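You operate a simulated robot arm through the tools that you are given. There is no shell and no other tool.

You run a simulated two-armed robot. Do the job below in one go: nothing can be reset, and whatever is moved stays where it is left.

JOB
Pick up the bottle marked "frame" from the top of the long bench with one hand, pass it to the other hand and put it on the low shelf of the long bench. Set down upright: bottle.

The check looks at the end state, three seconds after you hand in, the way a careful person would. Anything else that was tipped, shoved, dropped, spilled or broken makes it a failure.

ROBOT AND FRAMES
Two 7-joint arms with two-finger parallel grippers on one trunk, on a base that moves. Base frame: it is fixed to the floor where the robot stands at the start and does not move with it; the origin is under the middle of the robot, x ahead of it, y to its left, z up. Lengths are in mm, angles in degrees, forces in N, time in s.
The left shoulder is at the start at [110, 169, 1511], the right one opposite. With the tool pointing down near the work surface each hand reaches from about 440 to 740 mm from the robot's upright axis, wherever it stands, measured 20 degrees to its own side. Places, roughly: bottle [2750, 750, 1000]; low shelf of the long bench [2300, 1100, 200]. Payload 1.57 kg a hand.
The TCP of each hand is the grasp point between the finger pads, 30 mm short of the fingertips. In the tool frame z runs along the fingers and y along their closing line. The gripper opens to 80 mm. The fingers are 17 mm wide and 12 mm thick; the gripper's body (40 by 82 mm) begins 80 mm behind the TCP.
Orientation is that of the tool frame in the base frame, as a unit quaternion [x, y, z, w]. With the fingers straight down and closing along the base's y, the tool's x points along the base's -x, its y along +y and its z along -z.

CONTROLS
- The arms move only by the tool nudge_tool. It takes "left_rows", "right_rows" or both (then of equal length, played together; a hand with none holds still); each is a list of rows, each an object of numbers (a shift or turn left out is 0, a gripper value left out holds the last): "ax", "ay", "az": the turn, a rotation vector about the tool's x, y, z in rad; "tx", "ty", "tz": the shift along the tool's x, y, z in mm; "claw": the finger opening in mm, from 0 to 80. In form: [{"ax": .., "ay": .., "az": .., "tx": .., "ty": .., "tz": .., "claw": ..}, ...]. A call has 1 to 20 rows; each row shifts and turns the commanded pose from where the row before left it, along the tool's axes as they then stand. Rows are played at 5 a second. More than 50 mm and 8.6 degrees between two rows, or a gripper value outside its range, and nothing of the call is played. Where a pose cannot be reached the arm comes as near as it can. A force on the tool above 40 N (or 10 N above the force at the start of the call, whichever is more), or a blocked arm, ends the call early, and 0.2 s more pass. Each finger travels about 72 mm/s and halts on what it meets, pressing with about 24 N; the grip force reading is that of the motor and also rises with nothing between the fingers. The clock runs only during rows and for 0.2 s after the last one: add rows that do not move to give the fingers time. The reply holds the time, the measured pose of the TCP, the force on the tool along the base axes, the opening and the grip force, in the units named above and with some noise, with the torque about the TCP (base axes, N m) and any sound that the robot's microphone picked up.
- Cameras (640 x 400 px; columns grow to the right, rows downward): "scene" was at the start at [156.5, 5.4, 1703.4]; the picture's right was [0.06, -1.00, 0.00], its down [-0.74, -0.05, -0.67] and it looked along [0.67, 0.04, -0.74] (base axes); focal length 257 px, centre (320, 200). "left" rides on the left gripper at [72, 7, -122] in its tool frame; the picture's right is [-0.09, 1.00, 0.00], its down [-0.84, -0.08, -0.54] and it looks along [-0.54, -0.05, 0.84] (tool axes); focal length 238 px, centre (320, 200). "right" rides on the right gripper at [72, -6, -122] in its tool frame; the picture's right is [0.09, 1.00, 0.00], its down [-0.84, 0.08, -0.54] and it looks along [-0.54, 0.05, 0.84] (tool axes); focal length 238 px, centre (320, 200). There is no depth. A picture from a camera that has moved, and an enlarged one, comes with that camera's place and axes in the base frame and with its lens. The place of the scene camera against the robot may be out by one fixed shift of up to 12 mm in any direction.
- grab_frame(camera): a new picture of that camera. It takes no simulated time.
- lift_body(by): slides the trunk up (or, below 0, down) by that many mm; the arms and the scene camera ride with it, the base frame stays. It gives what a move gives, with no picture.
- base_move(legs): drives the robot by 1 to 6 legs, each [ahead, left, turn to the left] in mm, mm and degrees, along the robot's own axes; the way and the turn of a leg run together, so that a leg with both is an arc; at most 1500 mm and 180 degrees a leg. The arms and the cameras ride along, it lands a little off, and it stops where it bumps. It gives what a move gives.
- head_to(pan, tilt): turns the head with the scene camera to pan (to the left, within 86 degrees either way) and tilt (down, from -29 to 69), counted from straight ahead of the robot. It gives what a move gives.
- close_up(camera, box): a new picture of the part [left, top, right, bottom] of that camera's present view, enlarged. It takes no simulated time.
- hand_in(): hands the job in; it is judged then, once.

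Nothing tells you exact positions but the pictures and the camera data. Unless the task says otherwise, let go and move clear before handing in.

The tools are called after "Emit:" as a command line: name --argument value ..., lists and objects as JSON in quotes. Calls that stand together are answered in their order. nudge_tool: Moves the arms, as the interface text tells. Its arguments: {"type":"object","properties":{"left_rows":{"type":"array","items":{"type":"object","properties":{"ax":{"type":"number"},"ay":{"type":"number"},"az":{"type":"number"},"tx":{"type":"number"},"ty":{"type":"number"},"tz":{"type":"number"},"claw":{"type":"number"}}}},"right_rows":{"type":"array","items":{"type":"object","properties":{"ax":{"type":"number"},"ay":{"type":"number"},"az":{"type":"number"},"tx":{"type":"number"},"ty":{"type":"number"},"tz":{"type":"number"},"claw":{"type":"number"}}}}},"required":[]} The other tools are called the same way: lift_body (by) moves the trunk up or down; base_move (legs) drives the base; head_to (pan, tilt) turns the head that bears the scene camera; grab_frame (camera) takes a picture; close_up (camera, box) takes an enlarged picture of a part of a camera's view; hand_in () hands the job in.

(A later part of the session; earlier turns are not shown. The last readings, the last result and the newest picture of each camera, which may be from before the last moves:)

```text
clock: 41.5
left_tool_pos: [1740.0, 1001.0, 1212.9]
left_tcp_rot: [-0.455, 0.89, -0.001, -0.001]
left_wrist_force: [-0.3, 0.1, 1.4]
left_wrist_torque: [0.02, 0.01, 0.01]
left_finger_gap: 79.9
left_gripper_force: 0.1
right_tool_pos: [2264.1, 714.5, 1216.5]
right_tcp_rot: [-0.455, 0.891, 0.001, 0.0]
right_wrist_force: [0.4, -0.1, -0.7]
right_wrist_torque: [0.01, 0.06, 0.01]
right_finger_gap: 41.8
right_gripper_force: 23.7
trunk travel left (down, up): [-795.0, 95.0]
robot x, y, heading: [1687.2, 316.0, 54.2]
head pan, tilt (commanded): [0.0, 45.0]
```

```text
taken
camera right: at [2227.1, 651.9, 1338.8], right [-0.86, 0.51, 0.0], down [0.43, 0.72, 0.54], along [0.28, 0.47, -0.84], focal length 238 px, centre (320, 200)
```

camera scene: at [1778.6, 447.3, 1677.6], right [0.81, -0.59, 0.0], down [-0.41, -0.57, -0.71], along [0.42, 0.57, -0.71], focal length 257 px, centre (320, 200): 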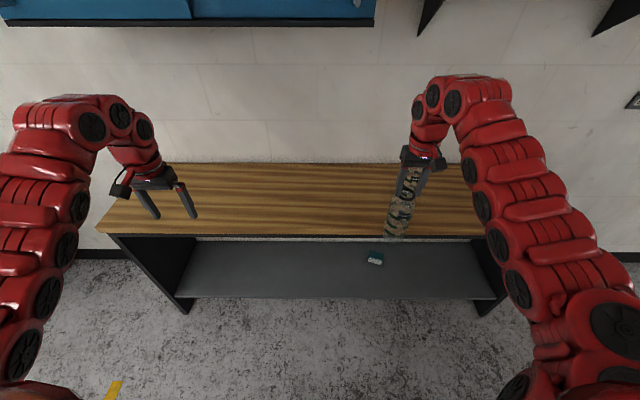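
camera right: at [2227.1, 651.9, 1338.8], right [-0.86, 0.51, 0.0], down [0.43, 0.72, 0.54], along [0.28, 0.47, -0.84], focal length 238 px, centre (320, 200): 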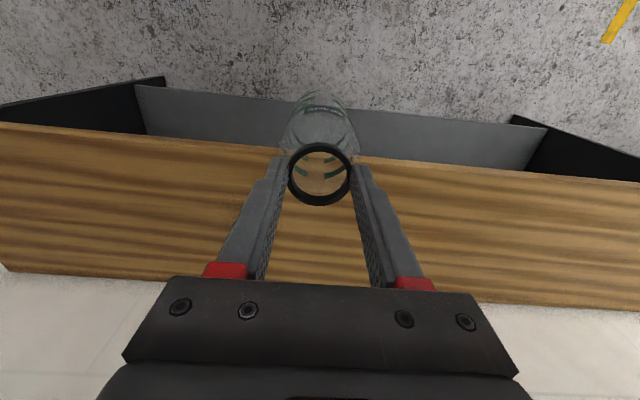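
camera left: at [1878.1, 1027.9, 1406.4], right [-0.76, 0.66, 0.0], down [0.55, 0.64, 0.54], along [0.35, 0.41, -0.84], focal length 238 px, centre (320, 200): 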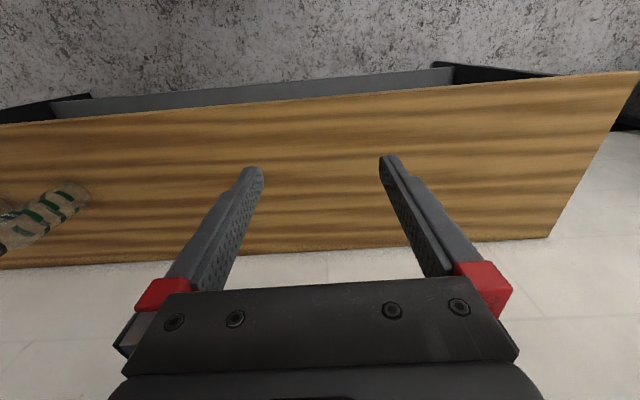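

The bottle is still firmly held, and I'm about 760 mm back from the bench with free space ahead. Next I'll turn the left hand from pointing down to pointing forward.

Emit:
nudge_tool --left_rows '[{"ay": -0.13}, {"ay": -0.13}, {"ay": -0.13}, {"ay": -0.13}, {"ay": -0.13}, {"ay": -0.13}, {}]'

Emit:
grab_frame --camera "scene"

```text
clock: 43.1
left_tool_pos: [1740.8, 1001.4, 1213.1]
left_tcp_rot: [-0.454, 0.891, -0.001, -0.001]
left_wrist_force: [-0.4, -0.4, 0.5]
left_wrist_torque: [-0.01, 0.02, -0.01]
left_finger_gap: 80.1
left_gripper_force: 0.1
left hand out of reach, approached as far as the arm can: row 1, 2, 3, 4, 5, 6
right_tool_pos: [2266.2, 715.4, 1216.0]
right_tcp_rot: [-0.455, 0.891, 0.0, 0.0]
right_wrist_force: [-0.2, 0.6, -1.3]
right_wrist_torque: [0.03, 0.0, 0.03]
right_finger_gap: 41.8
right_gripper_force: 24.4
trunk travel left (down, up): [-795.0, 95.0]
robot x, y, heading: [1685.2, 317.5, 54.0]
head pan, tilt (commanded): [0.0, 45.0]
```

```text
taken
camera scene: at [1779.2, 448.3, 1677.5], right [0.81, -0.59, 0.0], down [-0.41, -0.57, -0.71], along [0.41, 0.57, -0.71], focal length 257 px, centre (320, 200)
```

scene: 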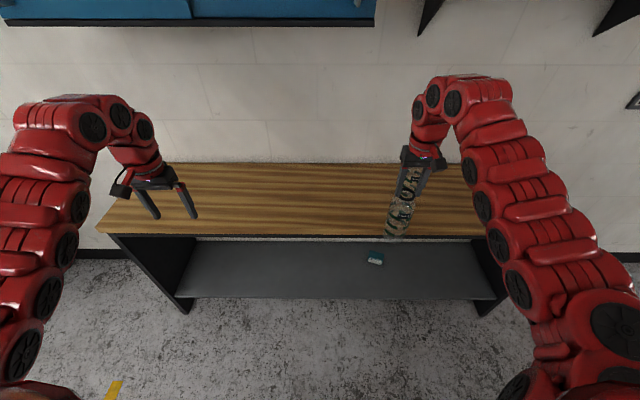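

The left arm reported that turn as out of reach, probably because my earlier retract left the commanded pose too close in. I'll command it forward a bit and see how it responds.

Emit:
nudge_tool --left_rows '[{"tx": -30}, {"tx": -30}, {"tx": -30}, {}]'

```text
clock: 44.1
left_tool_pos: [1792.5, 1075.4, 1212.5]
left_tcp_rot: [-0.454, 0.891, -0.001, 0.0]
left_wrist_force: [-0.9, 0.4, 0.3]
left_wrist_torque: [0.0, -0.01, 0.03]
left_finger_gap: 80.0
left_gripper_force: 0.1
right_tool_pos: [2263.7, 716.3, 1216.8]
right_tcp_rot: [-0.454, 0.891, -0.001, 0.0]
right_wrist_force: [-0.3, -0.5, -0.2]
right_wrist_torque: [0.04, 0.02, -0.01]
right_finger_gap: 41.9
right_gripper_force: 24.2
trunk travel left (down, up): [-795.0, 95.0]
robot x, y, heading: [1688.7, 317.6, 53.9]
head pan, tilt (commanded): [0.0, 45.0]
```

It moved exactly 90 mm from where it really was, so failed rows are not stored. I'll try the pitch turn again from here.

Emit:
nudge_tool --left_rows '[{"ay": -0.13}, {"ay": -0.13}, {"ay": -0.13}, {"ay": -0.13}, {"ay": -0.13}, {"ay": -0.13}, {}]'

Emit:
grab_frame --camera "scene"

```text
clock: 45.7
left_tool_pos: [1794.6, 1078.2, 1211.5]
left_tcp_rot: [-0.421, 0.824, 0.172, 0.338]
left_wrist_force: [-0.2, 0.0, 0.0]
left_wrist_torque: [-0.01, 0.03, -0.03]
left_finger_gap: 79.7
left_gripper_force: 0.0
left hand out of reach, approached as far as the arm can: row 4
right_tool_pos: [2265.5, 715.5, 1215.9]
right_tcp_rot: [-0.456, 0.89, 0.0, 0.0]
right_wrist_force: [0.4, -0.6, -1.1]
right_wrist_torque: [-0.02, 0.01, 0.01]
right_finger_gap: 41.8
right_gripper_force: 23.9
trunk travel left (down, up): [-795.0, 95.0]
robot x, y, heading: [1688.1, 319.0, 54.1]
head pan, tilt (commanded): [0.0, 45.0]
```

```text
taken
camera scene: at [1778.8, 448.9, 1677.5], right [0.81, -0.59, 0.0], down [-0.41, -0.57, -0.71], along [0.41, 0.57, -0.71], focal length 257 px, centre (320, 200)
```

scene: 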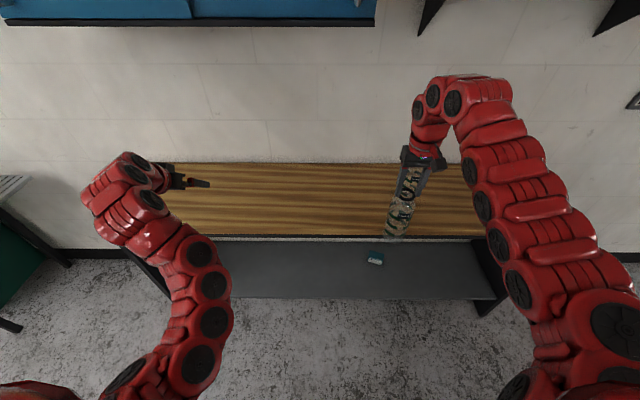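

The left hand is now pitched 45° and the arm re-bent cleanly. I'll continue to horizontal.

Emit:
nudge_tool --left_rows '[{"ay": -0.13}, {"ay": -0.13}, {"ay": -0.13}, {"ay": -0.13}, {"ay": -0.13}, {"ay": -0.14}, {}]'

Emit:
grab_frame --camera "scene"

Emit:
grab_frame --camera "left"

```text
clock: 47.3
left_tool_pos: [1796.3, 1077.4, 1212.1]
left_tcp_rot: [-0.323, 0.63, 0.322, 0.629]
left_wrist_force: [0.5, -0.5, 0.5]
left_wrist_torque: [0.04, 0.03, -0.03]
left_finger_gap: 80.0
left_gripper_force: 0.0
right_tool_pos: [2264.5, 714.1, 1216.1]
right_tcp_rot: [-0.455, 0.89, 0.0, 0.0]
right_wrist_force: [0.4, -0.3, -0.5]
right_wrist_torque: [0.0, 0.0, -0.02]
right_finger_gap: 41.4
right_gripper_force: 23.7
trunk travel left (down, up): [-795.0, 95.0]
robot x, y, heading: [1689.6, 318.2, 54.2]
head pan, tilt (commanded): [0.0, 45.0]
```

```text
taken
camera scene: at [1779.4, 448.3, 1677.5], right [0.81, -0.59, 0.0], down [-0.41, -0.57, -0.71], along [0.41, 0.57, -0.71], focal length 257 px, centre (320, 200)
```

scene: 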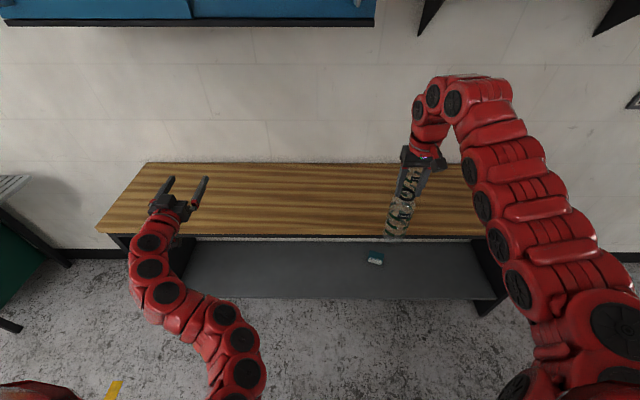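

```text
taken
camera left: at [1717.1, 983.4, 1140.4], right [-0.81, 0.58, 0.09], down [-0.25, -0.48, 0.84], along [0.53, 0.65, 0.54], focal length 238 px, centre (320, 200)
```

left: 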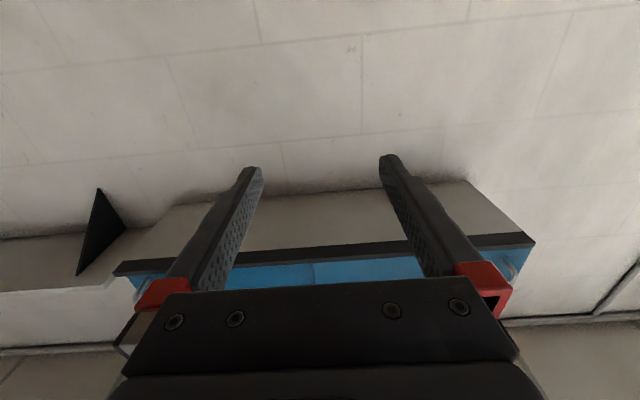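

The left hand is now level and points forward with its camera underneath. I'll measure the hanging bottle against the right TCP before bringing the hands together.

Emit:
close_up --camera "scene" --box '[370, 140, 450, 250]'

Emit:
close_up --camera "right" --box '[250, 70, 390, 220]'

```text
3.64 times, centred on (410, 195) of scene
camera zoom: at [1779.4, 448.3, 1677.5], right [0.81, -0.59, 0.0], down [-0.41, -0.57, -0.71], along [0.41, 0.57, -0.71], focal length 936 px, centre (-7, 218)
```

zoom: 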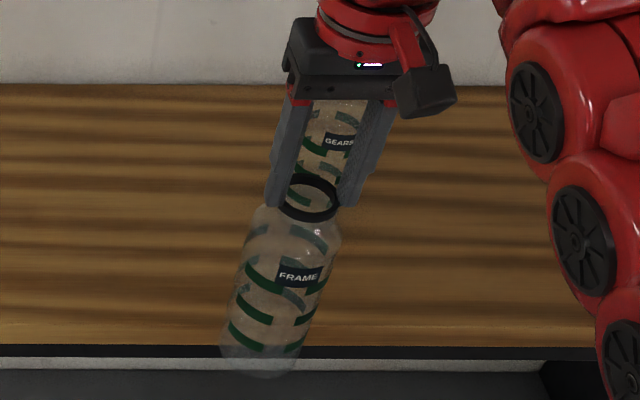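

```text
2.67 times, centred on (320, 145) of right
camera zoom: at [2227.7, 652.6, 1338.3], right [-0.86, 0.51, 0.0], down [0.43, 0.72, 0.54], along [0.28, 0.47, -0.84], focal length 636 px, centre (320, 347)
```

zoom: 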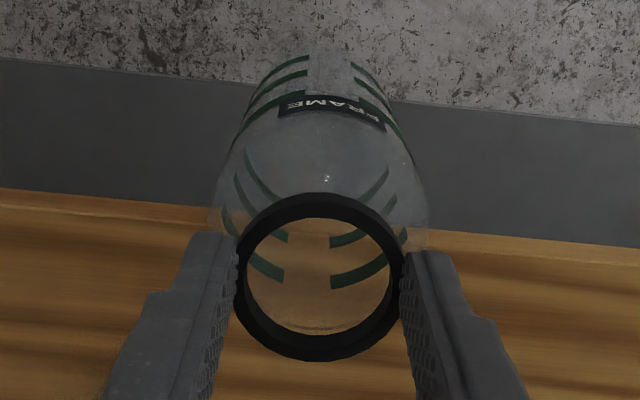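

The bottle is vertical, about 189 mm tall with its base at z≈1007, and GEARS is still standing undisturbed. I'll bring the right hand toward the middle slowly, and turn the left hand 30° inward.

Emit:
nudge_tool --right_rows '[{"ty": 8}, {"ty": 15}, {"ty": 17}, {"ty": 17}, {"ty": 17}, {"ty": 17}, {"ty": 17}, {"ty": 17}, {"ty": 17}, {"ty": 17}, {"ty": 17}, {"ty": 12}, {"ty": 6}, {}]'

Emit:
nudge_tool --left_rows '[{"ax": 0.105}, {"ax": 0.105}, {"ax": 0.105}, {"ax": 0.105}, {"ax": 0.104}, {}]'

Emit:
grab_frame --camera "scene"

```text
clock: 50.3
left_tool_pos: [1794.5, 1078.3, 1211.3]
left_tcp_rot: [-0.323, 0.631, 0.32, 0.628]
left_wrist_force: [-0.1, 0.0, -0.3]
left_wrist_torque: [0.02, -0.01, 0.0]
left_finger_gap: 80.1
left_gripper_force: 0.1
right_tool_pos: [2106.2, 830.0, 1215.3]
right_tcp_rot: [-0.455, 0.891, 0.0, -0.001]
right_wrist_force: [0.0, -0.9, -0.4]
right_wrist_torque: [0.0, -0.01, -0.01]
right_finger_gap: 41.6
right_gripper_force: 24.4
trunk travel left (down, up): [-795.0, 95.0]
robot x, y, heading: [1685.5, 316.6, 53.9]
head pan, tilt (commanded): [0.0, 45.0]
```

```text
clock: 51.7
left_tool_pos: [1795.3, 1078.0, 1212.6]
left_tcp_rot: [-0.148, 0.692, 0.147, 0.691]
left_wrist_force: [0.1, 0.3, -0.1]
left_wrist_torque: [0.01, -0.04, 0.02]
left_finger_gap: 80.0
left_gripper_force: 0.0
right_tool_pos: [2108.0, 829.1, 1216.3]
right_tcp_rot: [-0.455, 0.89, 0.0, 0.0]
right_wrist_force: [0.0, 0.2, -1.4]
right_wrist_torque: [-0.01, 0.01, -0.01]
right_finger_gap: 41.9
right_gripper_force: 23.8
trunk travel left (down, up): [-795.0, 95.0]
robot x, y, heading: [1684.9, 314.4, 54.0]
head pan, tilt (commanded): [0.0, 45.0]
```

```text
taken
camera scene: at [1779.6, 448.0, 1677.5], right [0.81, -0.59, 0.0], down [-0.41, -0.57, -0.71], along [0.41, 0.57, -0.71], focal length 257 px, centre (320, 200)
```

scene: 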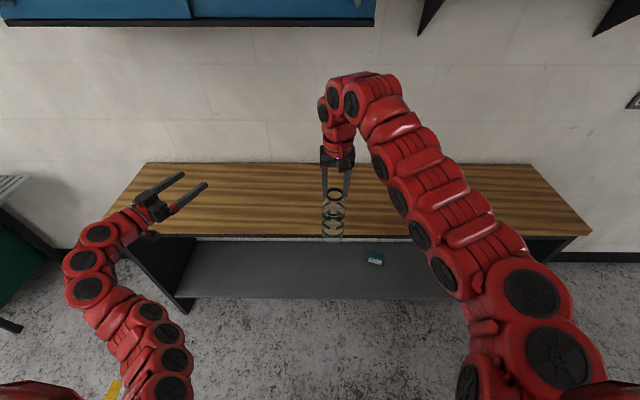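

The bottle hangs at (2107, 830) and the left hand points at about 24° in the base frame, level. I'll lower the left hand to mid-body height and slide it sideways into line, staying well behind the bottle.

Emit:
nudge_tool --left_rows '[{"tx": 20}, {"tx": 25}, {"tx": 25}, {"tx": 20}, {"ty": -25}, {"ty": -25}, {"ty": -25}, {"ty": -25}, {"ty": -25}, {"ty": -25}, {}]'

Emit:
grab_frame --camera "scene"

```text
clock: 54.1
left_tool_pos: [1855.9, 940.8, 1124.2]
left_tcp_rot: [-0.149, 0.692, 0.147, 0.691]
left_wrist_force: [0.3, -0.1, 0.0]
left_wrist_torque: [-0.02, -0.01, -0.05]
left_finger_gap: 80.0
left_gripper_force: 0.0
right_tool_pos: [2108.2, 829.4, 1216.1]
right_tcp_rot: [-0.455, 0.891, 0.001, 0.0]
right_wrist_force: [0.5, -0.1, -0.8]
right_wrist_torque: [0.03, 0.0, -0.02]
right_finger_gap: 41.5
right_gripper_force: 24.3
trunk travel left (down, up): [-795.0, 95.0]
robot x, y, heading: [1684.7, 316.4, 54.0]
head pan, tilt (commanded): [0.0, 45.0]
```

```text
taken
camera scene: at [1778.9, 448.9, 1677.4], right [0.81, -0.59, 0.0], down [-0.41, -0.57, -0.71], along [0.41, 0.57, -0.71], focal length 257 px, centre (320, 200)
```

scene: 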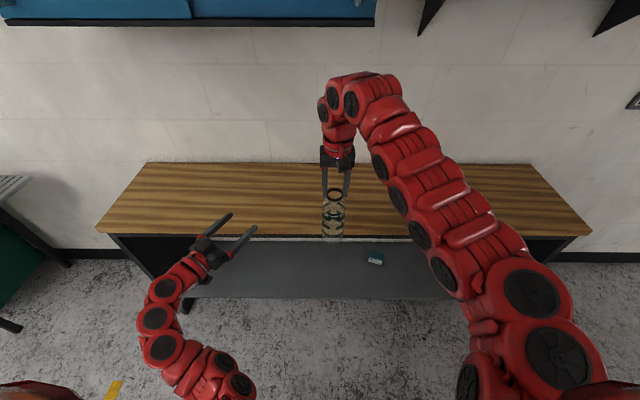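

The left arm moves cleanly. I'll continue sideways by about 204 mm to line up with the bottle.

Emit:
nudge_tool --left_rows '[{"ty": -25}, {"ty": -25}, {"ty": -25}, {"ty": -25}, {"ty": -25}, {"ty": -25}, {"ty": -25}, {"ty": -20}, {"ty": -9}, {}, {}]'

Emit:
grab_frame --camera "scene"

Emit:
grab_frame --camera "left"

```text
clock: 56.5
left_tool_pos: [1930.6, 773.0, 1122.3]
left_tcp_rot: [-0.147, 0.691, 0.146, 0.692]
left_wrist_force: [0.4, 0.4, 0.2]
left_wrist_torque: [0.02, -0.01, 0.01]
left_finger_gap: 79.9
left_gripper_force: 0.1
left hand out of reach, approached as far as the arm can: row 8, 9
right_tool_pos: [2107.4, 829.9, 1215.9]
right_tcp_rot: [-0.454, 0.891, -0.001, 0.0]
right_wrist_force: [0.3, 0.2, 0.1]
right_wrist_torque: [-0.02, 0.05, 0.0]
right_finger_gap: 41.6
right_gripper_force: 24.1
trunk travel left (down, up): [-795.0, 95.0]
robot x, y, heading: [1687.0, 318.8, 54.0]
head pan, tilt (commanded): [0.0, 45.0]
```

```text
taken
camera scene: at [1778.8, 448.7, 1677.5], right [0.81, -0.59, 0.0], down [-0.41, -0.57, -0.71], along [0.41, 0.57, -0.71], focal length 257 px, centre (320, 200)
```

scene: 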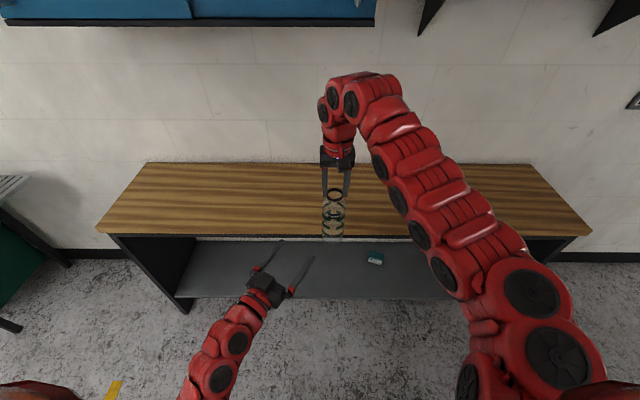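

```text
taken
camera left: at [1815.8, 728.9, 1050.6], right [-0.41, 0.91, 0.09], down [-0.46, -0.29, 0.84], along [0.79, 0.3, 0.54], focal length 238 px, centre (320, 200)
```

left: 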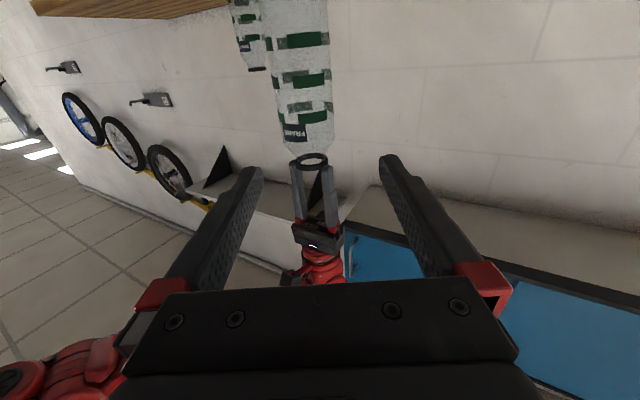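

The left camera now sees FRAME above the fingers. I'm about 20 mm short sideways because the arm is at its inner limit, so I'll go forward 60 mm and then slide across the last 20 mm.

Emit:
nudge_tool --left_rows '[{"tz": 20}, {"tz": 20}, {"tz": 20}, {"ty": -10}, {"ty": -10}, {}, {}]'

Emit:
grab_frame --camera "left"

Emit:
close_up --camera "scene" --box '[230, 150, 390, 300]'

```text
clock: 58.1
left_tool_pos: [1994.2, 778.4, 1121.8]
left_tcp_rot: [-0.149, 0.692, 0.147, 0.691]
left_wrist_force: [0.6, 0.2, -0.5]
left_wrist_torque: [-0.03, 0.01, -0.03]
left_finger_gap: 80.3
left_gripper_force: 0.0
right_tool_pos: [2108.6, 829.0, 1215.9]
right_tcp_rot: [-0.455, 0.891, 0.001, 0.0]
right_wrist_force: [-1.0, -1.2, -0.1]
right_wrist_torque: [0.0, 0.01, 0.05]
right_finger_gap: 41.3
right_gripper_force: 24.2
trunk travel left (down, up): [-795.0, 95.0]
robot x, y, heading: [1684.6, 315.9, 53.9]
head pan, tilt (commanded): [0.0, 45.0]
```

```text
taken
camera left: at [1879.5, 734.0, 1050.9], right [-0.41, 0.91, 0.09], down [-0.46, -0.29, 0.84], along [0.79, 0.3, 0.54], focal length 238 px, centre (320, 200)
```

left: 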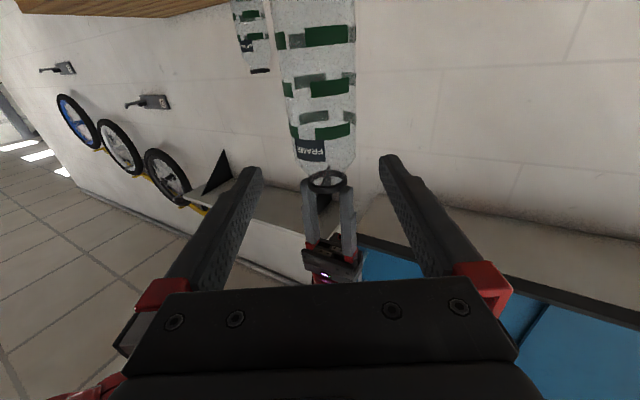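

```text
2.67 times, centred on (310, 225) of scene
camera zoom: at [1779.0, 448.1, 1677.5], right [0.81, -0.59, 0.0], down [-0.41, -0.57, -0.71], along [0.41, 0.57, -0.71], focal length 686 px, centre (347, 133)
```

zoom: 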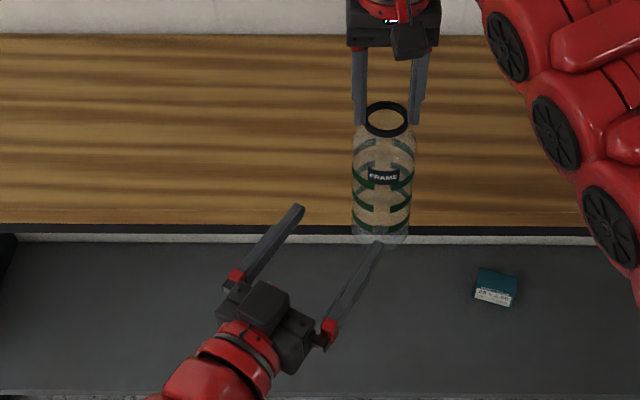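

The hand is lined up to within about a millimetre by the numbers, 125 mm short of the bottle. I'll verify with a zoomed left-camera view before closing in.

Emit:
close_up --camera "left" --box '[240, 40, 400, 240]'

```text
2.00 times, centred on (320, 140) of left
camera zoom: at [1879.5, 734.0, 1050.9], right [-0.41, 0.91, 0.09], down [-0.46, -0.29, 0.84], along [0.79, 0.3, 0.54], focal length 477 px, centre (320, 320)
```

zoom: 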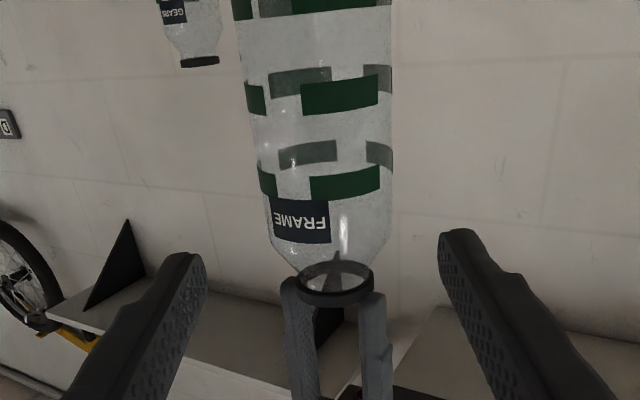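

The left-camera view puts the bottle within about 1 mm of the midline, with roughly 5 mm clearance per side. I'll approach in two stages.

Emit:
nudge_tool --left_rows '[{"tz": 10, "ty": 1}, {"tz": 10}, {"tz": 10}, {"tz": 10}, {"tz": 10}, {"tz": 5}, {}, {}]'

Emit:
close_up --camera "left" --box '[240, 0, 400, 200]'

Emit:
close_up --camera "scene" --box '[270, 170, 390, 270]'

```text
clock: 59.9
left_tool_pos: [2044.2, 801.5, 1123.0]
left_tcp_rot: [-0.148, 0.692, 0.147, 0.691]
left_wrist_force: [0.4, 0.0, 0.1]
left_wrist_torque: [0.0, -0.01, 0.01]
left_finger_gap: 80.2
left_gripper_force: 0.0
right_tool_pos: [2108.3, 829.9, 1214.9]
right_tcp_rot: [-0.455, 0.891, 0.0, 0.001]
right_wrist_force: [1.1, -0.6, -0.9]
right_wrist_torque: [0.0, -0.01, 0.01]
right_finger_gap: 41.1
right_gripper_force: 24.1
trunk travel left (down, up): [-795.0, 95.0]
robot x, y, heading: [1686.9, 318.7, 54.2]
head pan, tilt (commanded): [0.0, 45.0]
```

```text
2.00 times, centred on (320, 100) of left
camera zoom: at [1930.1, 758.2, 1051.1], right [-0.41, 0.91, 0.09], down [-0.46, -0.29, 0.84], along [0.79, 0.3, 0.54], focal length 477 px, centre (320, 400)
```

zoom: 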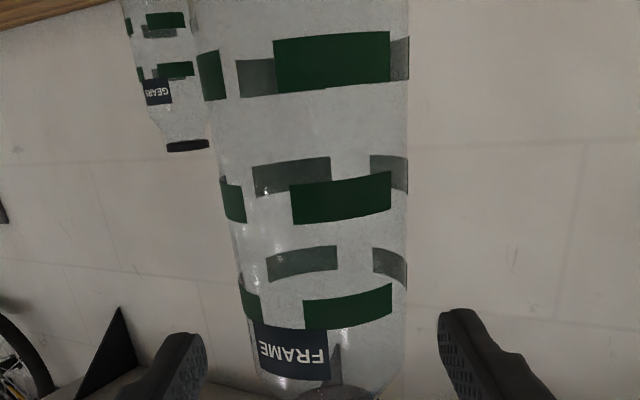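

```text
4.00 times, centred on (330, 220) of scene
camera zoom: at [1779.3, 448.4, 1677.5], right [0.81, -0.59, 0.0], down [-0.41, -0.57, -0.71], along [0.41, 0.57, -0.71], focal length 1029 px, centre (280, 120)
```

zoom: 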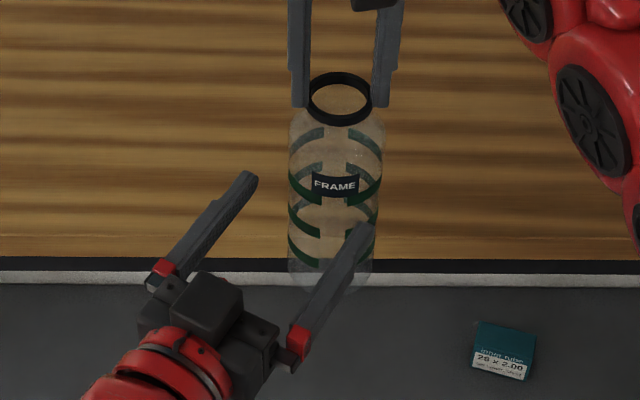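

The clearance looks even on both sides. I'm going forward the last 68 mm so the bottle sits at the grasp point.

Emit:
nudge_tool --left_rows '[{"tz": 8}, {"tz": 8}, {"tz": 8}, {"tz": 8}, {"tz": 8}, {"tz": 8}, {"tz": 8}, {"tz": 8}, {"tz": 4}, {}, {}]'

Emit:
grab_frame --camera "left"

Emit:
close_up --camera "scene" --box '[270, 170, 390, 270]'

Emit:
grab_frame --camera "right"

```text
clock: 62.3
left_tool_pos: [2107.2, 828.9, 1122.5]
left_tcp_rot: [-0.149, 0.692, 0.146, 0.691]
left_wrist_force: [-0.1, 0.1, -0.7]
left_wrist_torque: [0.04, -0.03, 0.0]
left_finger_gap: 79.9
left_gripper_force: 0.0
right_tool_pos: [2107.8, 828.4, 1216.2]
right_tcp_rot: [-0.455, 0.89, 0.0, 0.0]
right_wrist_force: [0.3, -0.5, -0.3]
right_wrist_torque: [-0.02, 0.02, -0.03]
right_finger_gap: 41.3
right_gripper_force: 24.0
trunk travel left (down, up): [-795.0, 95.0]
robot x, y, heading: [1687.4, 318.4, 54.1]
head pan, tilt (commanded): [0.0, 45.0]
```

```text
taken
camera left: at [1992.0, 785.9, 1050.3], right [-0.41, 0.91, 0.09], down [-0.46, -0.29, 0.84], along [0.79, 0.3, 0.54], focal length 238 px, centre (320, 200)
```

left: 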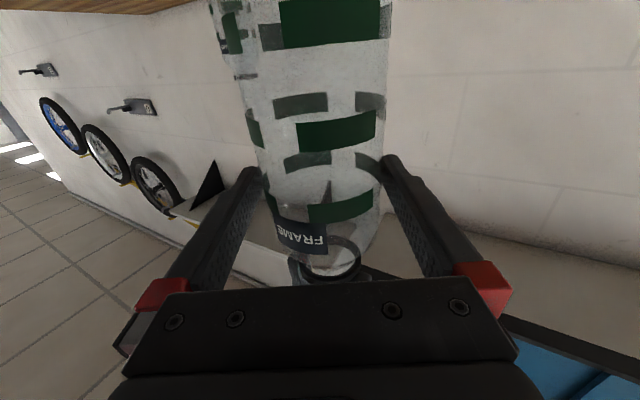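

```text
4.00 times, centred on (330, 220) of scene
camera zoom: at [1779.2, 448.4, 1677.5], right [0.81, -0.59, 0.0], down [-0.41, -0.57, -0.71], along [0.41, 0.57, -0.71], focal length 1029 px, centre (280, 120)
```

zoom: 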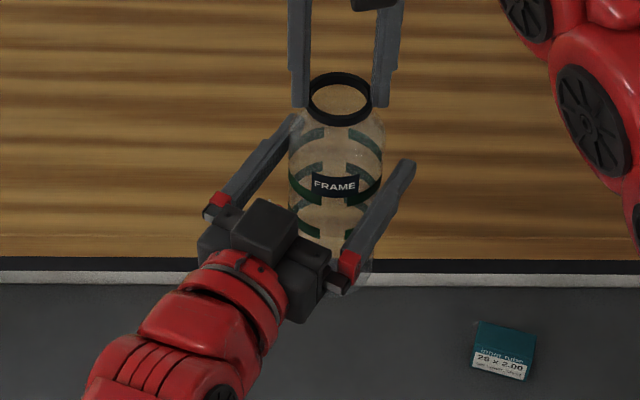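

```text
taken
camera right: at [2070.4, 767.0, 1337.8], right [-0.86, 0.51, 0.0], down [0.43, 0.72, 0.54], along [0.28, 0.47, -0.84], focal length 238 px, centre (320, 200)
```

right: 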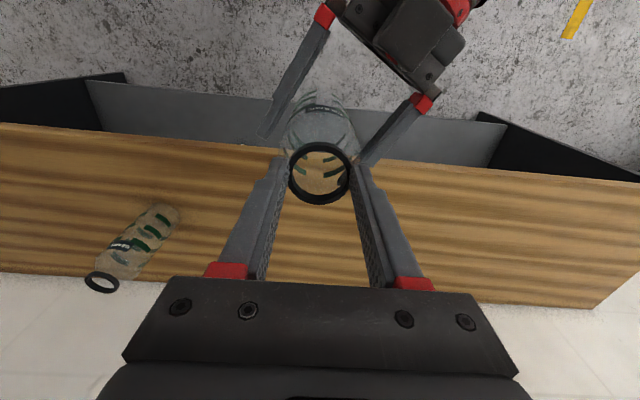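

The left fingers straddle the bottle body evenly, and GEARS still stands on the bench. I'm closing the left hand step by step.

Emit:
nudge_tool --left_rows '[{"claw": 76}, {"claw": 73}, {"claw": 70}, {"claw": 67}, {"claw": 64}, {"claw": 60}, {"claw": 56}, {"claw": 56}]'

Emit:
grab_frame --camera "left"

Emit:
grab_frame --camera "right"

```text
clock: 64.1
left_tool_pos: [2106.7, 830.2, 1121.2]
left_tcp_rot: [-0.148, 0.692, 0.146, 0.691]
left_wrist_force: [-2.2, 13.6, -2.9]
left_wrist_torque: [-0.61, -0.17, 0.04]
left_finger_gap: 67.2
left_gripper_force: 24.0
right_tool_pos: [2108.2, 828.6, 1216.2]
right_tcp_rot: [-0.455, 0.89, -0.001, -0.001]
right_wrist_force: [2.7, -13.8, 3.2]
right_wrist_torque: [-0.65, -0.02, -0.04]
right_finger_gap: 41.3
right_gripper_force: 24.3
trunk travel left (down, up): [-795.0, 95.0]
robot x, y, heading: [1684.0, 316.6, 54.2]
head pan, tilt (commanded): [0.0, 45.0]
```

```text
taken
camera left: at [1991.7, 786.2, 1050.1], right [-0.41, 0.91, 0.09], down [-0.46, -0.29, 0.84], along [0.79, 0.3, 0.54], focal length 238 px, centre (320, 200)
```

left: 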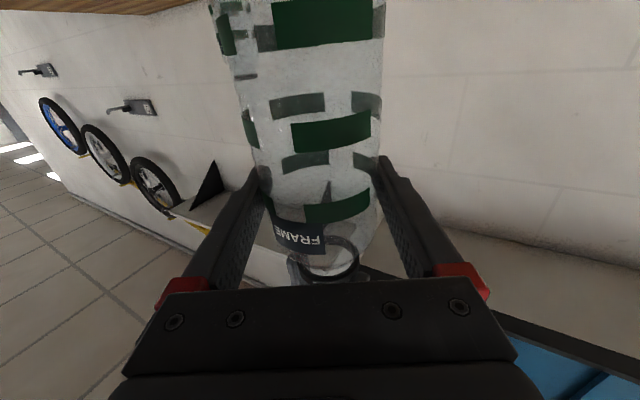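

```text
taken
camera right: at [2070.7, 766.7, 1337.8], right [-0.86, 0.51, 0.0], down [0.43, 0.72, 0.54], along [0.28, 0.47, -0.84], focal length 238 px, centre (320, 200)
```

right: 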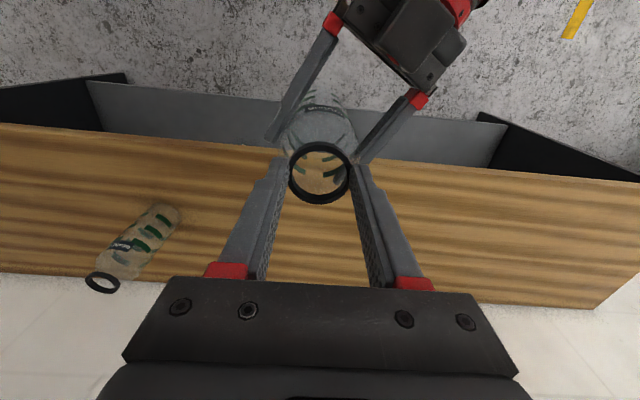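

Both hands hold the bottle, but there is about 13 N of side load along the left hand's +y, so it's slightly off-centre. I'll ease the left hand over in small steps to null that before releasing the right.

Emit:
nudge_tool --left_rows '[{"ty": 0.5}, {"ty": 0.5}, {}]'

```text
clock: 64.9
left_tool_pos: [2105.9, 830.8, 1122.5]
left_tcp_rot: [-0.149, 0.692, 0.147, 0.691]
left_wrist_force: [-5.0, 10.2, -3.0]
left_wrist_torque: [-0.37, -0.26, 0.08]
left_finger_gap: 67.1
left_gripper_force: 23.9
right_tool_pos: [2107.9, 829.9, 1215.5]
right_tcp_rot: [-0.454, 0.891, -0.001, 0.0]
right_wrist_force: [4.0, -10.2, 1.6]
right_wrist_torque: [-0.56, -0.19, -0.05]
right_finger_gap: 41.2
right_gripper_force: 24.3
trunk travel left (down, up): [-795.0, 95.0]
robot x, y, heading: [1690.3, 321.7, 54.2]
head pan, tilt (commanded): [0.0, 45.0]
```

The side load is dropping, so I'll continue in the same direction.

Emit:
nudge_tool --left_rows '[{"ty": 0.7}, {"ty": 0.7}, {"ty": 0.6}, {}]'

```text
clock: 65.9
left_tool_pos: [2106.3, 832.3, 1120.8]
left_tcp_rot: [-0.147, 0.692, 0.145, 0.691]
left_wrist_force: [-3.3, -12.5, -2.9]
left_wrist_torque: [0.39, 0.05, -0.09]
left_finger_gap: 67.3
left_gripper_force: 24.1
right_tool_pos: [2108.2, 829.8, 1216.2]
right_tcp_rot: [-0.456, 0.89, 0.001, 0.0]
right_wrist_force: [2.5, 12.9, 2.6]
right_wrist_torque: [0.74, -0.22, 0.1]
right_finger_gap: 41.4
right_gripper_force: 24.5
trunk travel left (down, up): [-795.0, 95.0]
robot x, y, heading: [1684.3, 317.3, 54.0]
head pan, tilt (commanded): [0.0, 45.0]
```

I overshot slightly, since the load is now reversed. I'll step back about 1 mm.

Emit:
nudge_tool --left_rows '[{"ty": -0.5}, {"ty": -0.4}, {}]'

```text
clock: 66.7
left_tool_pos: [2104.7, 832.9, 1121.2]
left_tcp_rot: [-0.149, 0.692, 0.147, 0.691]
left_wrist_force: [3.5, -13.6, -6.3]
left_wrist_torque: [0.45, 0.32, -0.1]
left_finger_gap: 67.0
left_gripper_force: 24.0
right_tool_pos: [2106.7, 829.7, 1216.1]
right_tcp_rot: [-0.456, 0.89, 0.001, 0.0]
right_wrist_force: [-2.7, 13.3, 6.1]
right_wrist_torque: [0.82, 0.04, 0.06]
right_finger_gap: 40.9
right_gripper_force: 23.8
trunk travel left (down, up): [-795.0, 95.0]
robot x, y, heading: [1690.1, 316.4, 53.9]
head pan, tilt (commanded): [0.0, 45.0]
```

There's some hysteresis in the fingers. I'll step back another millimetre and see.

Emit:
nudge_tool --left_rows '[{"ty": -0.5}, {"ty": -0.5}, {}, {}]'

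```text
clock: 67.7
left_tool_pos: [2106.2, 831.5, 1120.2]
left_tcp_rot: [-0.148, 0.692, 0.146, 0.691]
left_wrist_force: [7.2, -2.2, -8.3]
left_wrist_torque: [0.14, 0.35, -0.12]
left_finger_gap: 67.3
left_gripper_force: 23.7
right_tool_pos: [2107.2, 829.1, 1214.7]
right_tcp_rot: [-0.455, 0.891, 0.0, 0.0]
right_wrist_force: [-7.0, 1.8, 8.1]
right_wrist_torque: [0.09, 0.32, 0.07]
right_finger_gap: 41.3
right_gripper_force: 23.9
trunk travel left (down, up): [-795.0, 95.0]
robot x, y, heading: [1689.0, 314.8, 53.7]
head pan, tilt (commanded): [0.0, 45.0]
```

The loads are down to a few newtons each way. I'm now releasing the right hand slowly while the left holds.

Emit:
nudge_tool --right_rows '[{"claw": 45}, {"claw": 50}, {"claw": 56}, {"claw": 64}, {"claw": 72}, {"claw": 80}, {}, {}]'

Emit:
grab_frame --camera "right"

Emit:
close_up --camera "scene" --box '[270, 170, 390, 270]'

```text
clock: 69.5
left_tool_pos: [2105.1, 830.8, 1121.7]
left_tcp_rot: [-0.149, 0.692, 0.146, 0.691]
left_wrist_force: [-0.4, -0.1, -0.1]
left_wrist_torque: [-0.05, 0.0, -0.01]
left_finger_gap: 67.2
left_gripper_force: 23.6
right_tool_pos: [2107.3, 829.4, 1216.7]
right_tcp_rot: [-0.455, 0.891, 0.0, 0.0]
right_wrist_force: [0.7, 0.2, -0.2]
right_wrist_torque: [0.02, 0.02, 0.01]
right_finger_gap: 79.6
right_gripper_force: 0.1
trunk travel left (down, up): [-795.0, 95.0]
robot x, y, heading: [1685.7, 318.1, 54.0]
head pan, tilt (commanded): [0.0, 45.0]
```

```text
taken
camera right: at [2070.4, 766.9, 1337.8], right [-0.86, 0.51, 0.0], down [0.43, 0.72, 0.54], along [0.28, 0.47, -0.84], focal length 238 px, centre (320, 200)
```

right: 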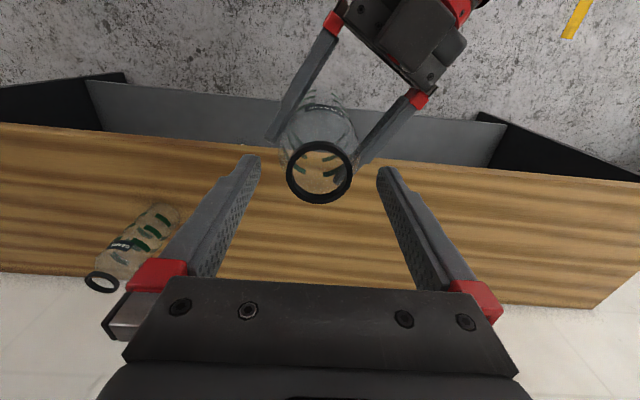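

```text
4.00 times, centred on (330, 220) of scene
camera zoom: at [1779.2, 448.3, 1677.5], right [0.81, -0.59, 0.0], down [-0.41, -0.57, -0.71], along [0.41, 0.57, -0.71], focal length 1029 px, centre (280, 120)
```

zoom: 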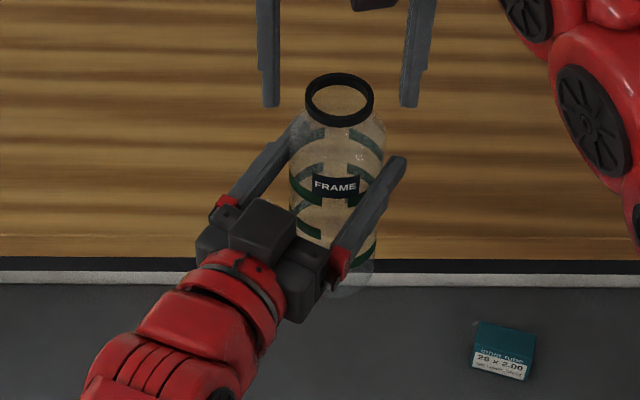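

The left hand now holds FRAME alone, steady and upright. I'll raise the right hand straight up off the ring and then move it out to my right side.

Emit:
nudge_tool --right_rows '[{"tz": -10}, {"tz": -20}, {"tz": -20}, {"tz": -25}, {"tz": -25}, {"ty": -25}, {"ty": -35}, {"ty": -35}, {"ty": -35}, {"ty": -35}, {"ty": -35}, {"ty": -35}, {"ty": -35}, {"ty": -35}, {}]'

Emit:
grab_frame --camera "scene"

Emit:
grab_frame --camera "right"

```text
clock: 72.7
left_tool_pos: [2106.8, 830.5, 1120.9]
left_tcp_rot: [-0.148, 0.692, 0.148, 0.691]
left_wrist_force: [-0.7, -0.3, 0.1]
left_wrist_torque: [-0.03, -0.03, 0.01]
left_finger_gap: 67.3
left_gripper_force: 24.1
right_tool_pos: [2355.4, 682.8, 1247.3]
right_tcp_rot: [-0.455, 0.89, -0.001, 0.0]
right_wrist_force: [-0.5, 0.0, 0.6]
right_wrist_torque: [-0.01, -0.01, -0.01]
right_finger_gap: 79.7
right_gripper_force: 0.1
right hand out of reach, approached as far as the arm can: row 2, 3, 4, 5, 7, 14
trunk travel left (down, up): [-795.0, 95.0]
robot x, y, heading: [1688.0, 313.9, 54.2]
head pan, tilt (commanded): [0.0, 45.0]
```

```text
taken
camera scene: at [1779.2, 448.0, 1677.5], right [0.81, -0.59, 0.0], down [-0.41, -0.57, -0.71], along [0.41, 0.57, -0.71], focal length 257 px, centre (320, 200)
```

scene: 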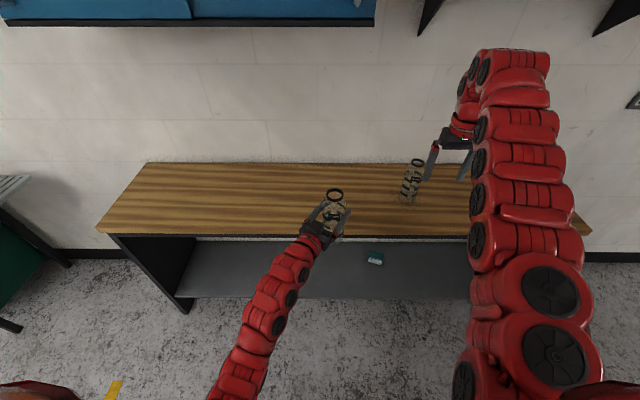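

```text
taken
camera right: at [2319.4, 620.4, 1368.9], right [-0.86, 0.51, 0.0], down [0.43, 0.72, 0.54], along [0.28, 0.47, -0.84], focal length 238 px, centre (320, 200)
```

right: 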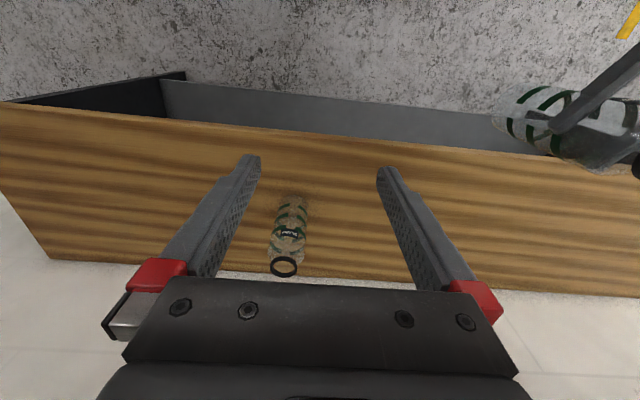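

The right hand is clear of the bottle to my right, and GEARS is still standing. I'll back the base off 150 mm, then fold the right arm out to the side so it won't meet the bench when the trunk goes down.

Emit:
base_move --legs '[[-150, 0, 0]]'

Emit:
nudge_tool --right_rows '[{"tx": 20, "ty": -20}, {"tx": 20, "ty": -20}, {"tx": 20, "ty": -20}, {"tx": 20, "ty": -20}, {"tx": 20, "ty": -20}, {"tx": 20, "ty": -20}, {"tx": 20, "ty": -20}, {"tx": 20, "ty": -20}, {"tx": 20, "ty": -20}, {}]'

Emit:
grab_frame --camera "scene"

```text
clock: 74.1
left_tool_pos: [2017.8, 711.0, 1121.5]
left_tcp_rot: [-0.15, 0.692, 0.147, 0.69]
left_wrist_force: [0.3, 0.4, -0.7]
left_wrist_torque: [0.0, 0.0, 0.01]
left_finger_gap: 67.1
left_gripper_force: 24.1
right_tool_pos: [2269.3, 563.5, 1244.9]
right_tcp_rot: [-0.456, 0.89, 0.0, -0.001]
right_wrist_force: [-0.2, 0.7, -0.1]
right_wrist_torque: [-0.01, 0.0, -0.02]
right_finger_gap: 80.1
right_gripper_force: 0.1
trunk travel left (down, up): [-795.0, 95.0]
robot x, y, heading: [1600.7, 192.2, 54.2]
head pan, tilt (commanded): [0.0, 45.0]
```

```text
clock: 76.3
left_tool_pos: [2015.8, 711.0, 1121.7]
left_tcp_rot: [-0.15, 0.692, 0.147, 0.691]
left_wrist_force: [-0.6, 0.0, -0.5]
left_wrist_torque: [-0.01, 0.0, -0.01]
left_finger_gap: 67.4
left_gripper_force: 24.0
right_tool_pos: [2318.5, 314.1, 1224.5]
right_tcp_rot: [-0.457, 0.89, 0.001, 0.001]
right_wrist_force: [0.1, -1.2, -0.3]
right_wrist_torque: [0.01, 0.01, 0.0]
right_finger_gap: 80.0
right_gripper_force: 0.0
right hand out of reach, approached as far as the arm can: row 3, 4, 5, 7, 9
trunk travel left (down, up): [-795.0, 95.0]
robot x, y, heading: [1599.8, 193.7, 54.3]
head pan, tilt (commanded): [0.0, 45.0]
```

```text
taken
camera scene: at [1691.1, 327.8, 1677.4], right [0.81, -0.58, 0.0], down [-0.41, -0.57, -0.71], along [0.41, 0.57, -0.71], focal length 257 px, centre (320, 200)
```

scene: 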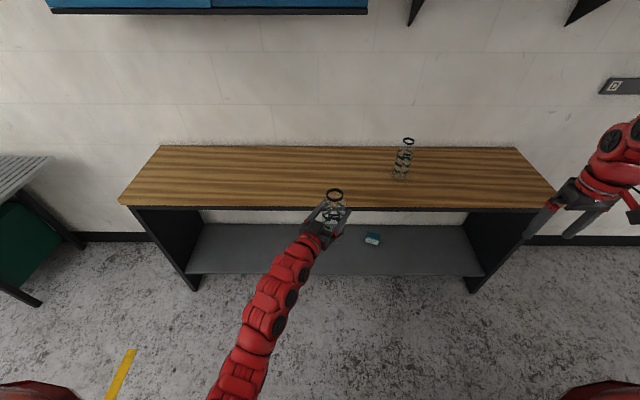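

The right hand is out to my right now (about 517 ahead, 513 right), and the bottle in the left hand is steady. I'll draw it further back.

Emit:
nudge_tool --right_rows '[{"tx": 25}, {"tx": 25}, {"tx": 25}, {"tx": 25}, {"tx": 25}, {"tx": 25}, {"tx": 25}, {}]'

Emit:
head_to --pan -50 --tilt 45

Emit:
grab_frame --camera "scene"

```text
clock: 78.1
left_tool_pos: [2016.6, 709.7, 1121.5]
left_tcp_rot: [-0.149, 0.692, 0.147, 0.691]
left_wrist_force: [0.5, 1.0, -0.4]
left_wrist_torque: [0.04, 0.03, 0.01]
left_finger_gap: 67.3
left_gripper_force: 24.3
right_tool_pos: [2311.6, 172.5, 1212.8]
right_tcp_rot: [-0.456, 0.89, 0.0, -0.001]
right_wrist_force: [-0.5, -0.9, 0.7]
right_wrist_torque: [0.02, -0.04, -0.01]
right_finger_gap: 79.8
right_gripper_force: 0.1
right hand out of reach, approached as far as the arm can: row 1, 2, 3, 4, 5, 6, 7
trunk travel left (down, up): [-795.0, 95.0]
robot x, y, heading: [1596.0, 196.6, 54.3]
head pan, tilt (commanded): [0.0, 45.0]
```

```text
clock: 79.2
left_tool_pos: [2016.9, 709.9, 1121.2]
left_tcp_rot: [-0.15, 0.692, 0.147, 0.691]
left_wrist_force: [-0.2, -0.1, -1.5]
left_wrist_torque: [-0.03, -0.01, -0.04]
left_finger_gap: 67.3
left_gripper_force: 24.5
right_tool_pos: [2312.7, 171.5, 1214.1]
right_tcp_rot: [-0.456, 0.89, 0.002, -0.002]
right_wrist_force: [0.0, 0.5, 0.3]
right_wrist_torque: [-0.01, 0.04, 0.0]
right_finger_gap: 80.1
right_gripper_force: 0.1
trunk travel left (down, up): [-795.0, 95.0]
robot x, y, heading: [1601.5, 192.5, 54.2]
head pan, tilt (commanded): [-50.0, 45.0]
```

```text
taken
camera scene: at [1724.8, 267.0, 1677.5], right [0.07, -1.0, 0.0], down [-0.71, -0.05, -0.71], along [0.7, 0.05, -0.71], focal length 257 px, centre (320, 200)
```

scene: 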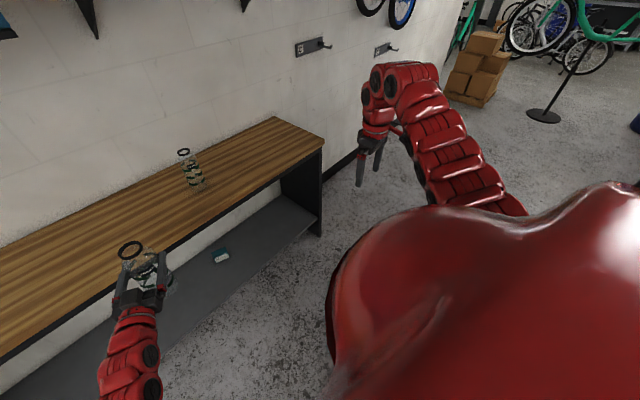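

The right arm is parked out to the side (about 399 ahead, 590 right). I'll shift the base 150 mm left for extra room from the cabinet, then look at the left arm's shape before lowering.

Emit:
base_move --legs '[[0, 150, 0]]'

Emit:
head_to --pan 30 --tilt 60

Emit:
grab_frame --camera "scene"

Emit:
grab_frame --camera "right"

```text
clock: 80.6
left_tool_pos: [1898.6, 795.0, 1122.0]
left_tcp_rot: [-0.149, 0.691, 0.148, 0.691]
left_wrist_force: [0.3, -0.4, -1.1]
left_wrist_torque: [-0.01, 0.02, 0.0]
left_finger_gap: 67.2
left_gripper_force: 24.2
right_tool_pos: [2194.4, 258.0, 1211.6]
right_tcp_rot: [-0.457, 0.89, 0.001, -0.001]
right_wrist_force: [-0.5, -0.2, 0.1]
right_wrist_torque: [0.03, 0.01, -0.01]
right_finger_gap: 80.0
right_gripper_force: 0.1
trunk travel left (down, up): [-795.0, 95.0]
robot x, y, heading: [1478.4, 279.2, 54.2]
head pan, tilt (commanded): [-50.0, 45.0]
```

```text
clock: 82.1
left_tool_pos: [1897.9, 796.2, 1120.9]
left_tcp_rot: [-0.149, 0.692, 0.147, 0.691]
left_wrist_force: [-0.5, -0.5, 0.2]
left_wrist_torque: [-0.02, 0.01, 0.0]
left_finger_gap: 67.1
left_gripper_force: 23.7
right_tool_pos: [2193.5, 257.2, 1213.5]
right_tcp_rot: [-0.455, 0.891, 0.002, -0.001]
right_wrist_force: [0.3, -0.1, 0.5]
right_wrist_torque: [-0.03, -0.02, 0.01]
right_finger_gap: 79.9
right_gripper_force: 0.0
trunk travel left (down, up): [-795.0, 95.0]
robot x, y, heading: [1478.4, 277.5, 54.2]
head pan, tilt (commanded): [30.0, 60.0]
```

```text
taken
camera scene: at [1531.3, 413.2, 1658.0], right [0.99, -0.1, 0.0], down [-0.09, -0.86, -0.5], along [0.05, 0.5, -0.87], focal length 257 px, centre (320, 200)
```

scene: 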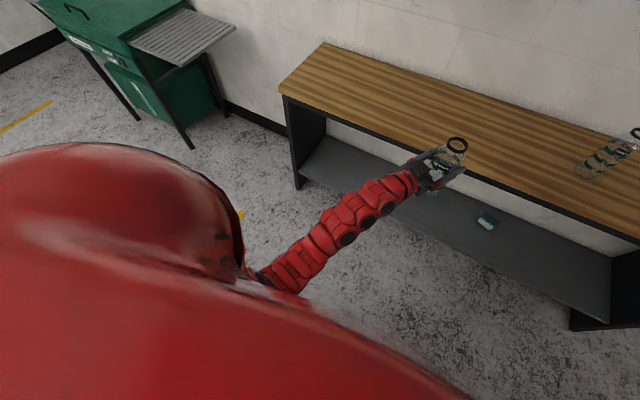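

```text
taken
camera right: at [2156.7, 195.4, 1335.2], right [-0.86, 0.51, 0.0], down [0.43, 0.72, 0.54], along [0.27, 0.47, -0.84], focal length 238 px, centre (320, 200)
```

right: 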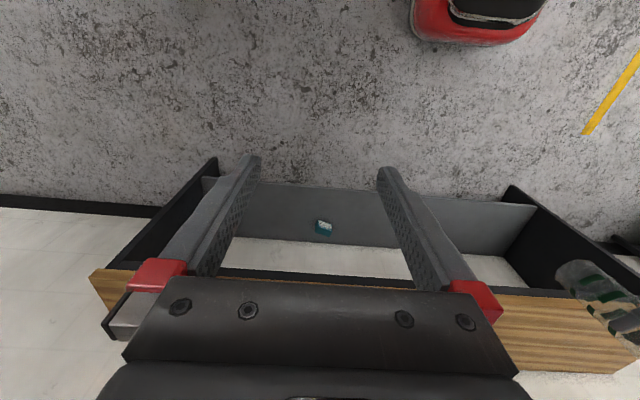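

The base front reaches only about 260 mm ahead of my axis, so there's room at the bench. I'm lowering the trunk in stages with the bottle held clear in front of the bench.

Emit:
lift_body --by -400

Emit:
head_to --pan 0 --tilt 40

Emit:
grab_frame --camera "scene"

Emit:
grab_frame --camera "right"

```text
clock: 86.0
left_tool_pos: [1897.4, 796.8, 720.8]
left_tcp_rot: [-0.15, 0.692, 0.146, 0.691]
left_wrist_force: [-0.6, 0.4, 0.2]
left_wrist_torque: [0.02, 0.02, -0.01]
left_finger_gap: 67.4
left_gripper_force: 24.2
right_tool_pos: [2193.1, 258.9, 813.1]
right_tcp_rot: [-0.456, 0.89, 0.0, -0.001]
right_wrist_force: [1.3, -0.2, 0.3]
right_wrist_torque: [-0.01, -0.02, 0.01]
right_finger_gap: 80.0
right_gripper_force: 0.0
trunk travel left (down, up): [-395.0, 495.0]
robot x, y, heading: [1482.2, 282.9, 54.5]
head pan, tilt (commanded): [30.0, 60.0]
```

```text
clock: 86.9
left_tool_pos: [1898.8, 795.6, 721.3]
left_tcp_rot: [-0.149, 0.692, 0.148, 0.691]
left_wrist_force: [0.3, 0.0, -0.2]
left_wrist_torque: [0.03, 0.04, 0.0]
left_finger_gap: 67.2
left_gripper_force: 23.6
right_tool_pos: [2194.0, 257.9, 813.0]
right_tcp_rot: [-0.456, 0.89, 0.0, -0.001]
right_wrist_force: [0.6, 0.3, 0.4]
right_wrist_torque: [0.01, 0.0, 0.03]
right_finger_gap: 80.0
right_gripper_force: 0.1
trunk travel left (down, up): [-395.0, 495.0]
robot x, y, heading: [1476.9, 281.1, 54.2]
head pan, tilt (commanded): [0.0, 40.0]
```

```text
taken
camera scene: at [1573.8, 416.0, 1284.7], right [0.81, -0.58, 0.0], down [-0.38, -0.52, -0.77], along [0.45, 0.62, -0.64], focal length 257 px, centre (320, 200)
```

scene: 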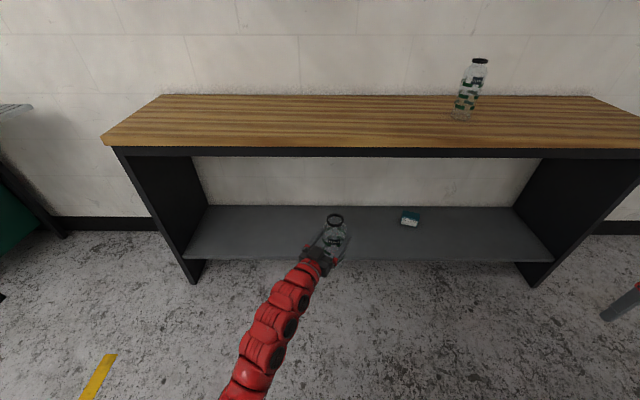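

```text
taken
camera right: at [2156.4, 195.5, 935.4], right [-0.86, 0.51, 0.0], down [0.43, 0.72, 0.54], along [0.27, 0.47, -0.84], focal length 238 px, centre (320, 200)
```

right: 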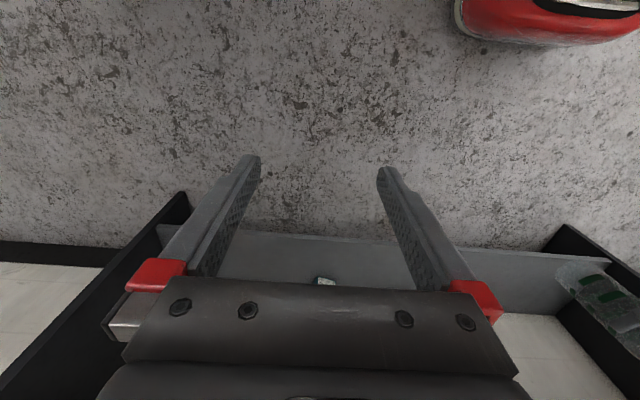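

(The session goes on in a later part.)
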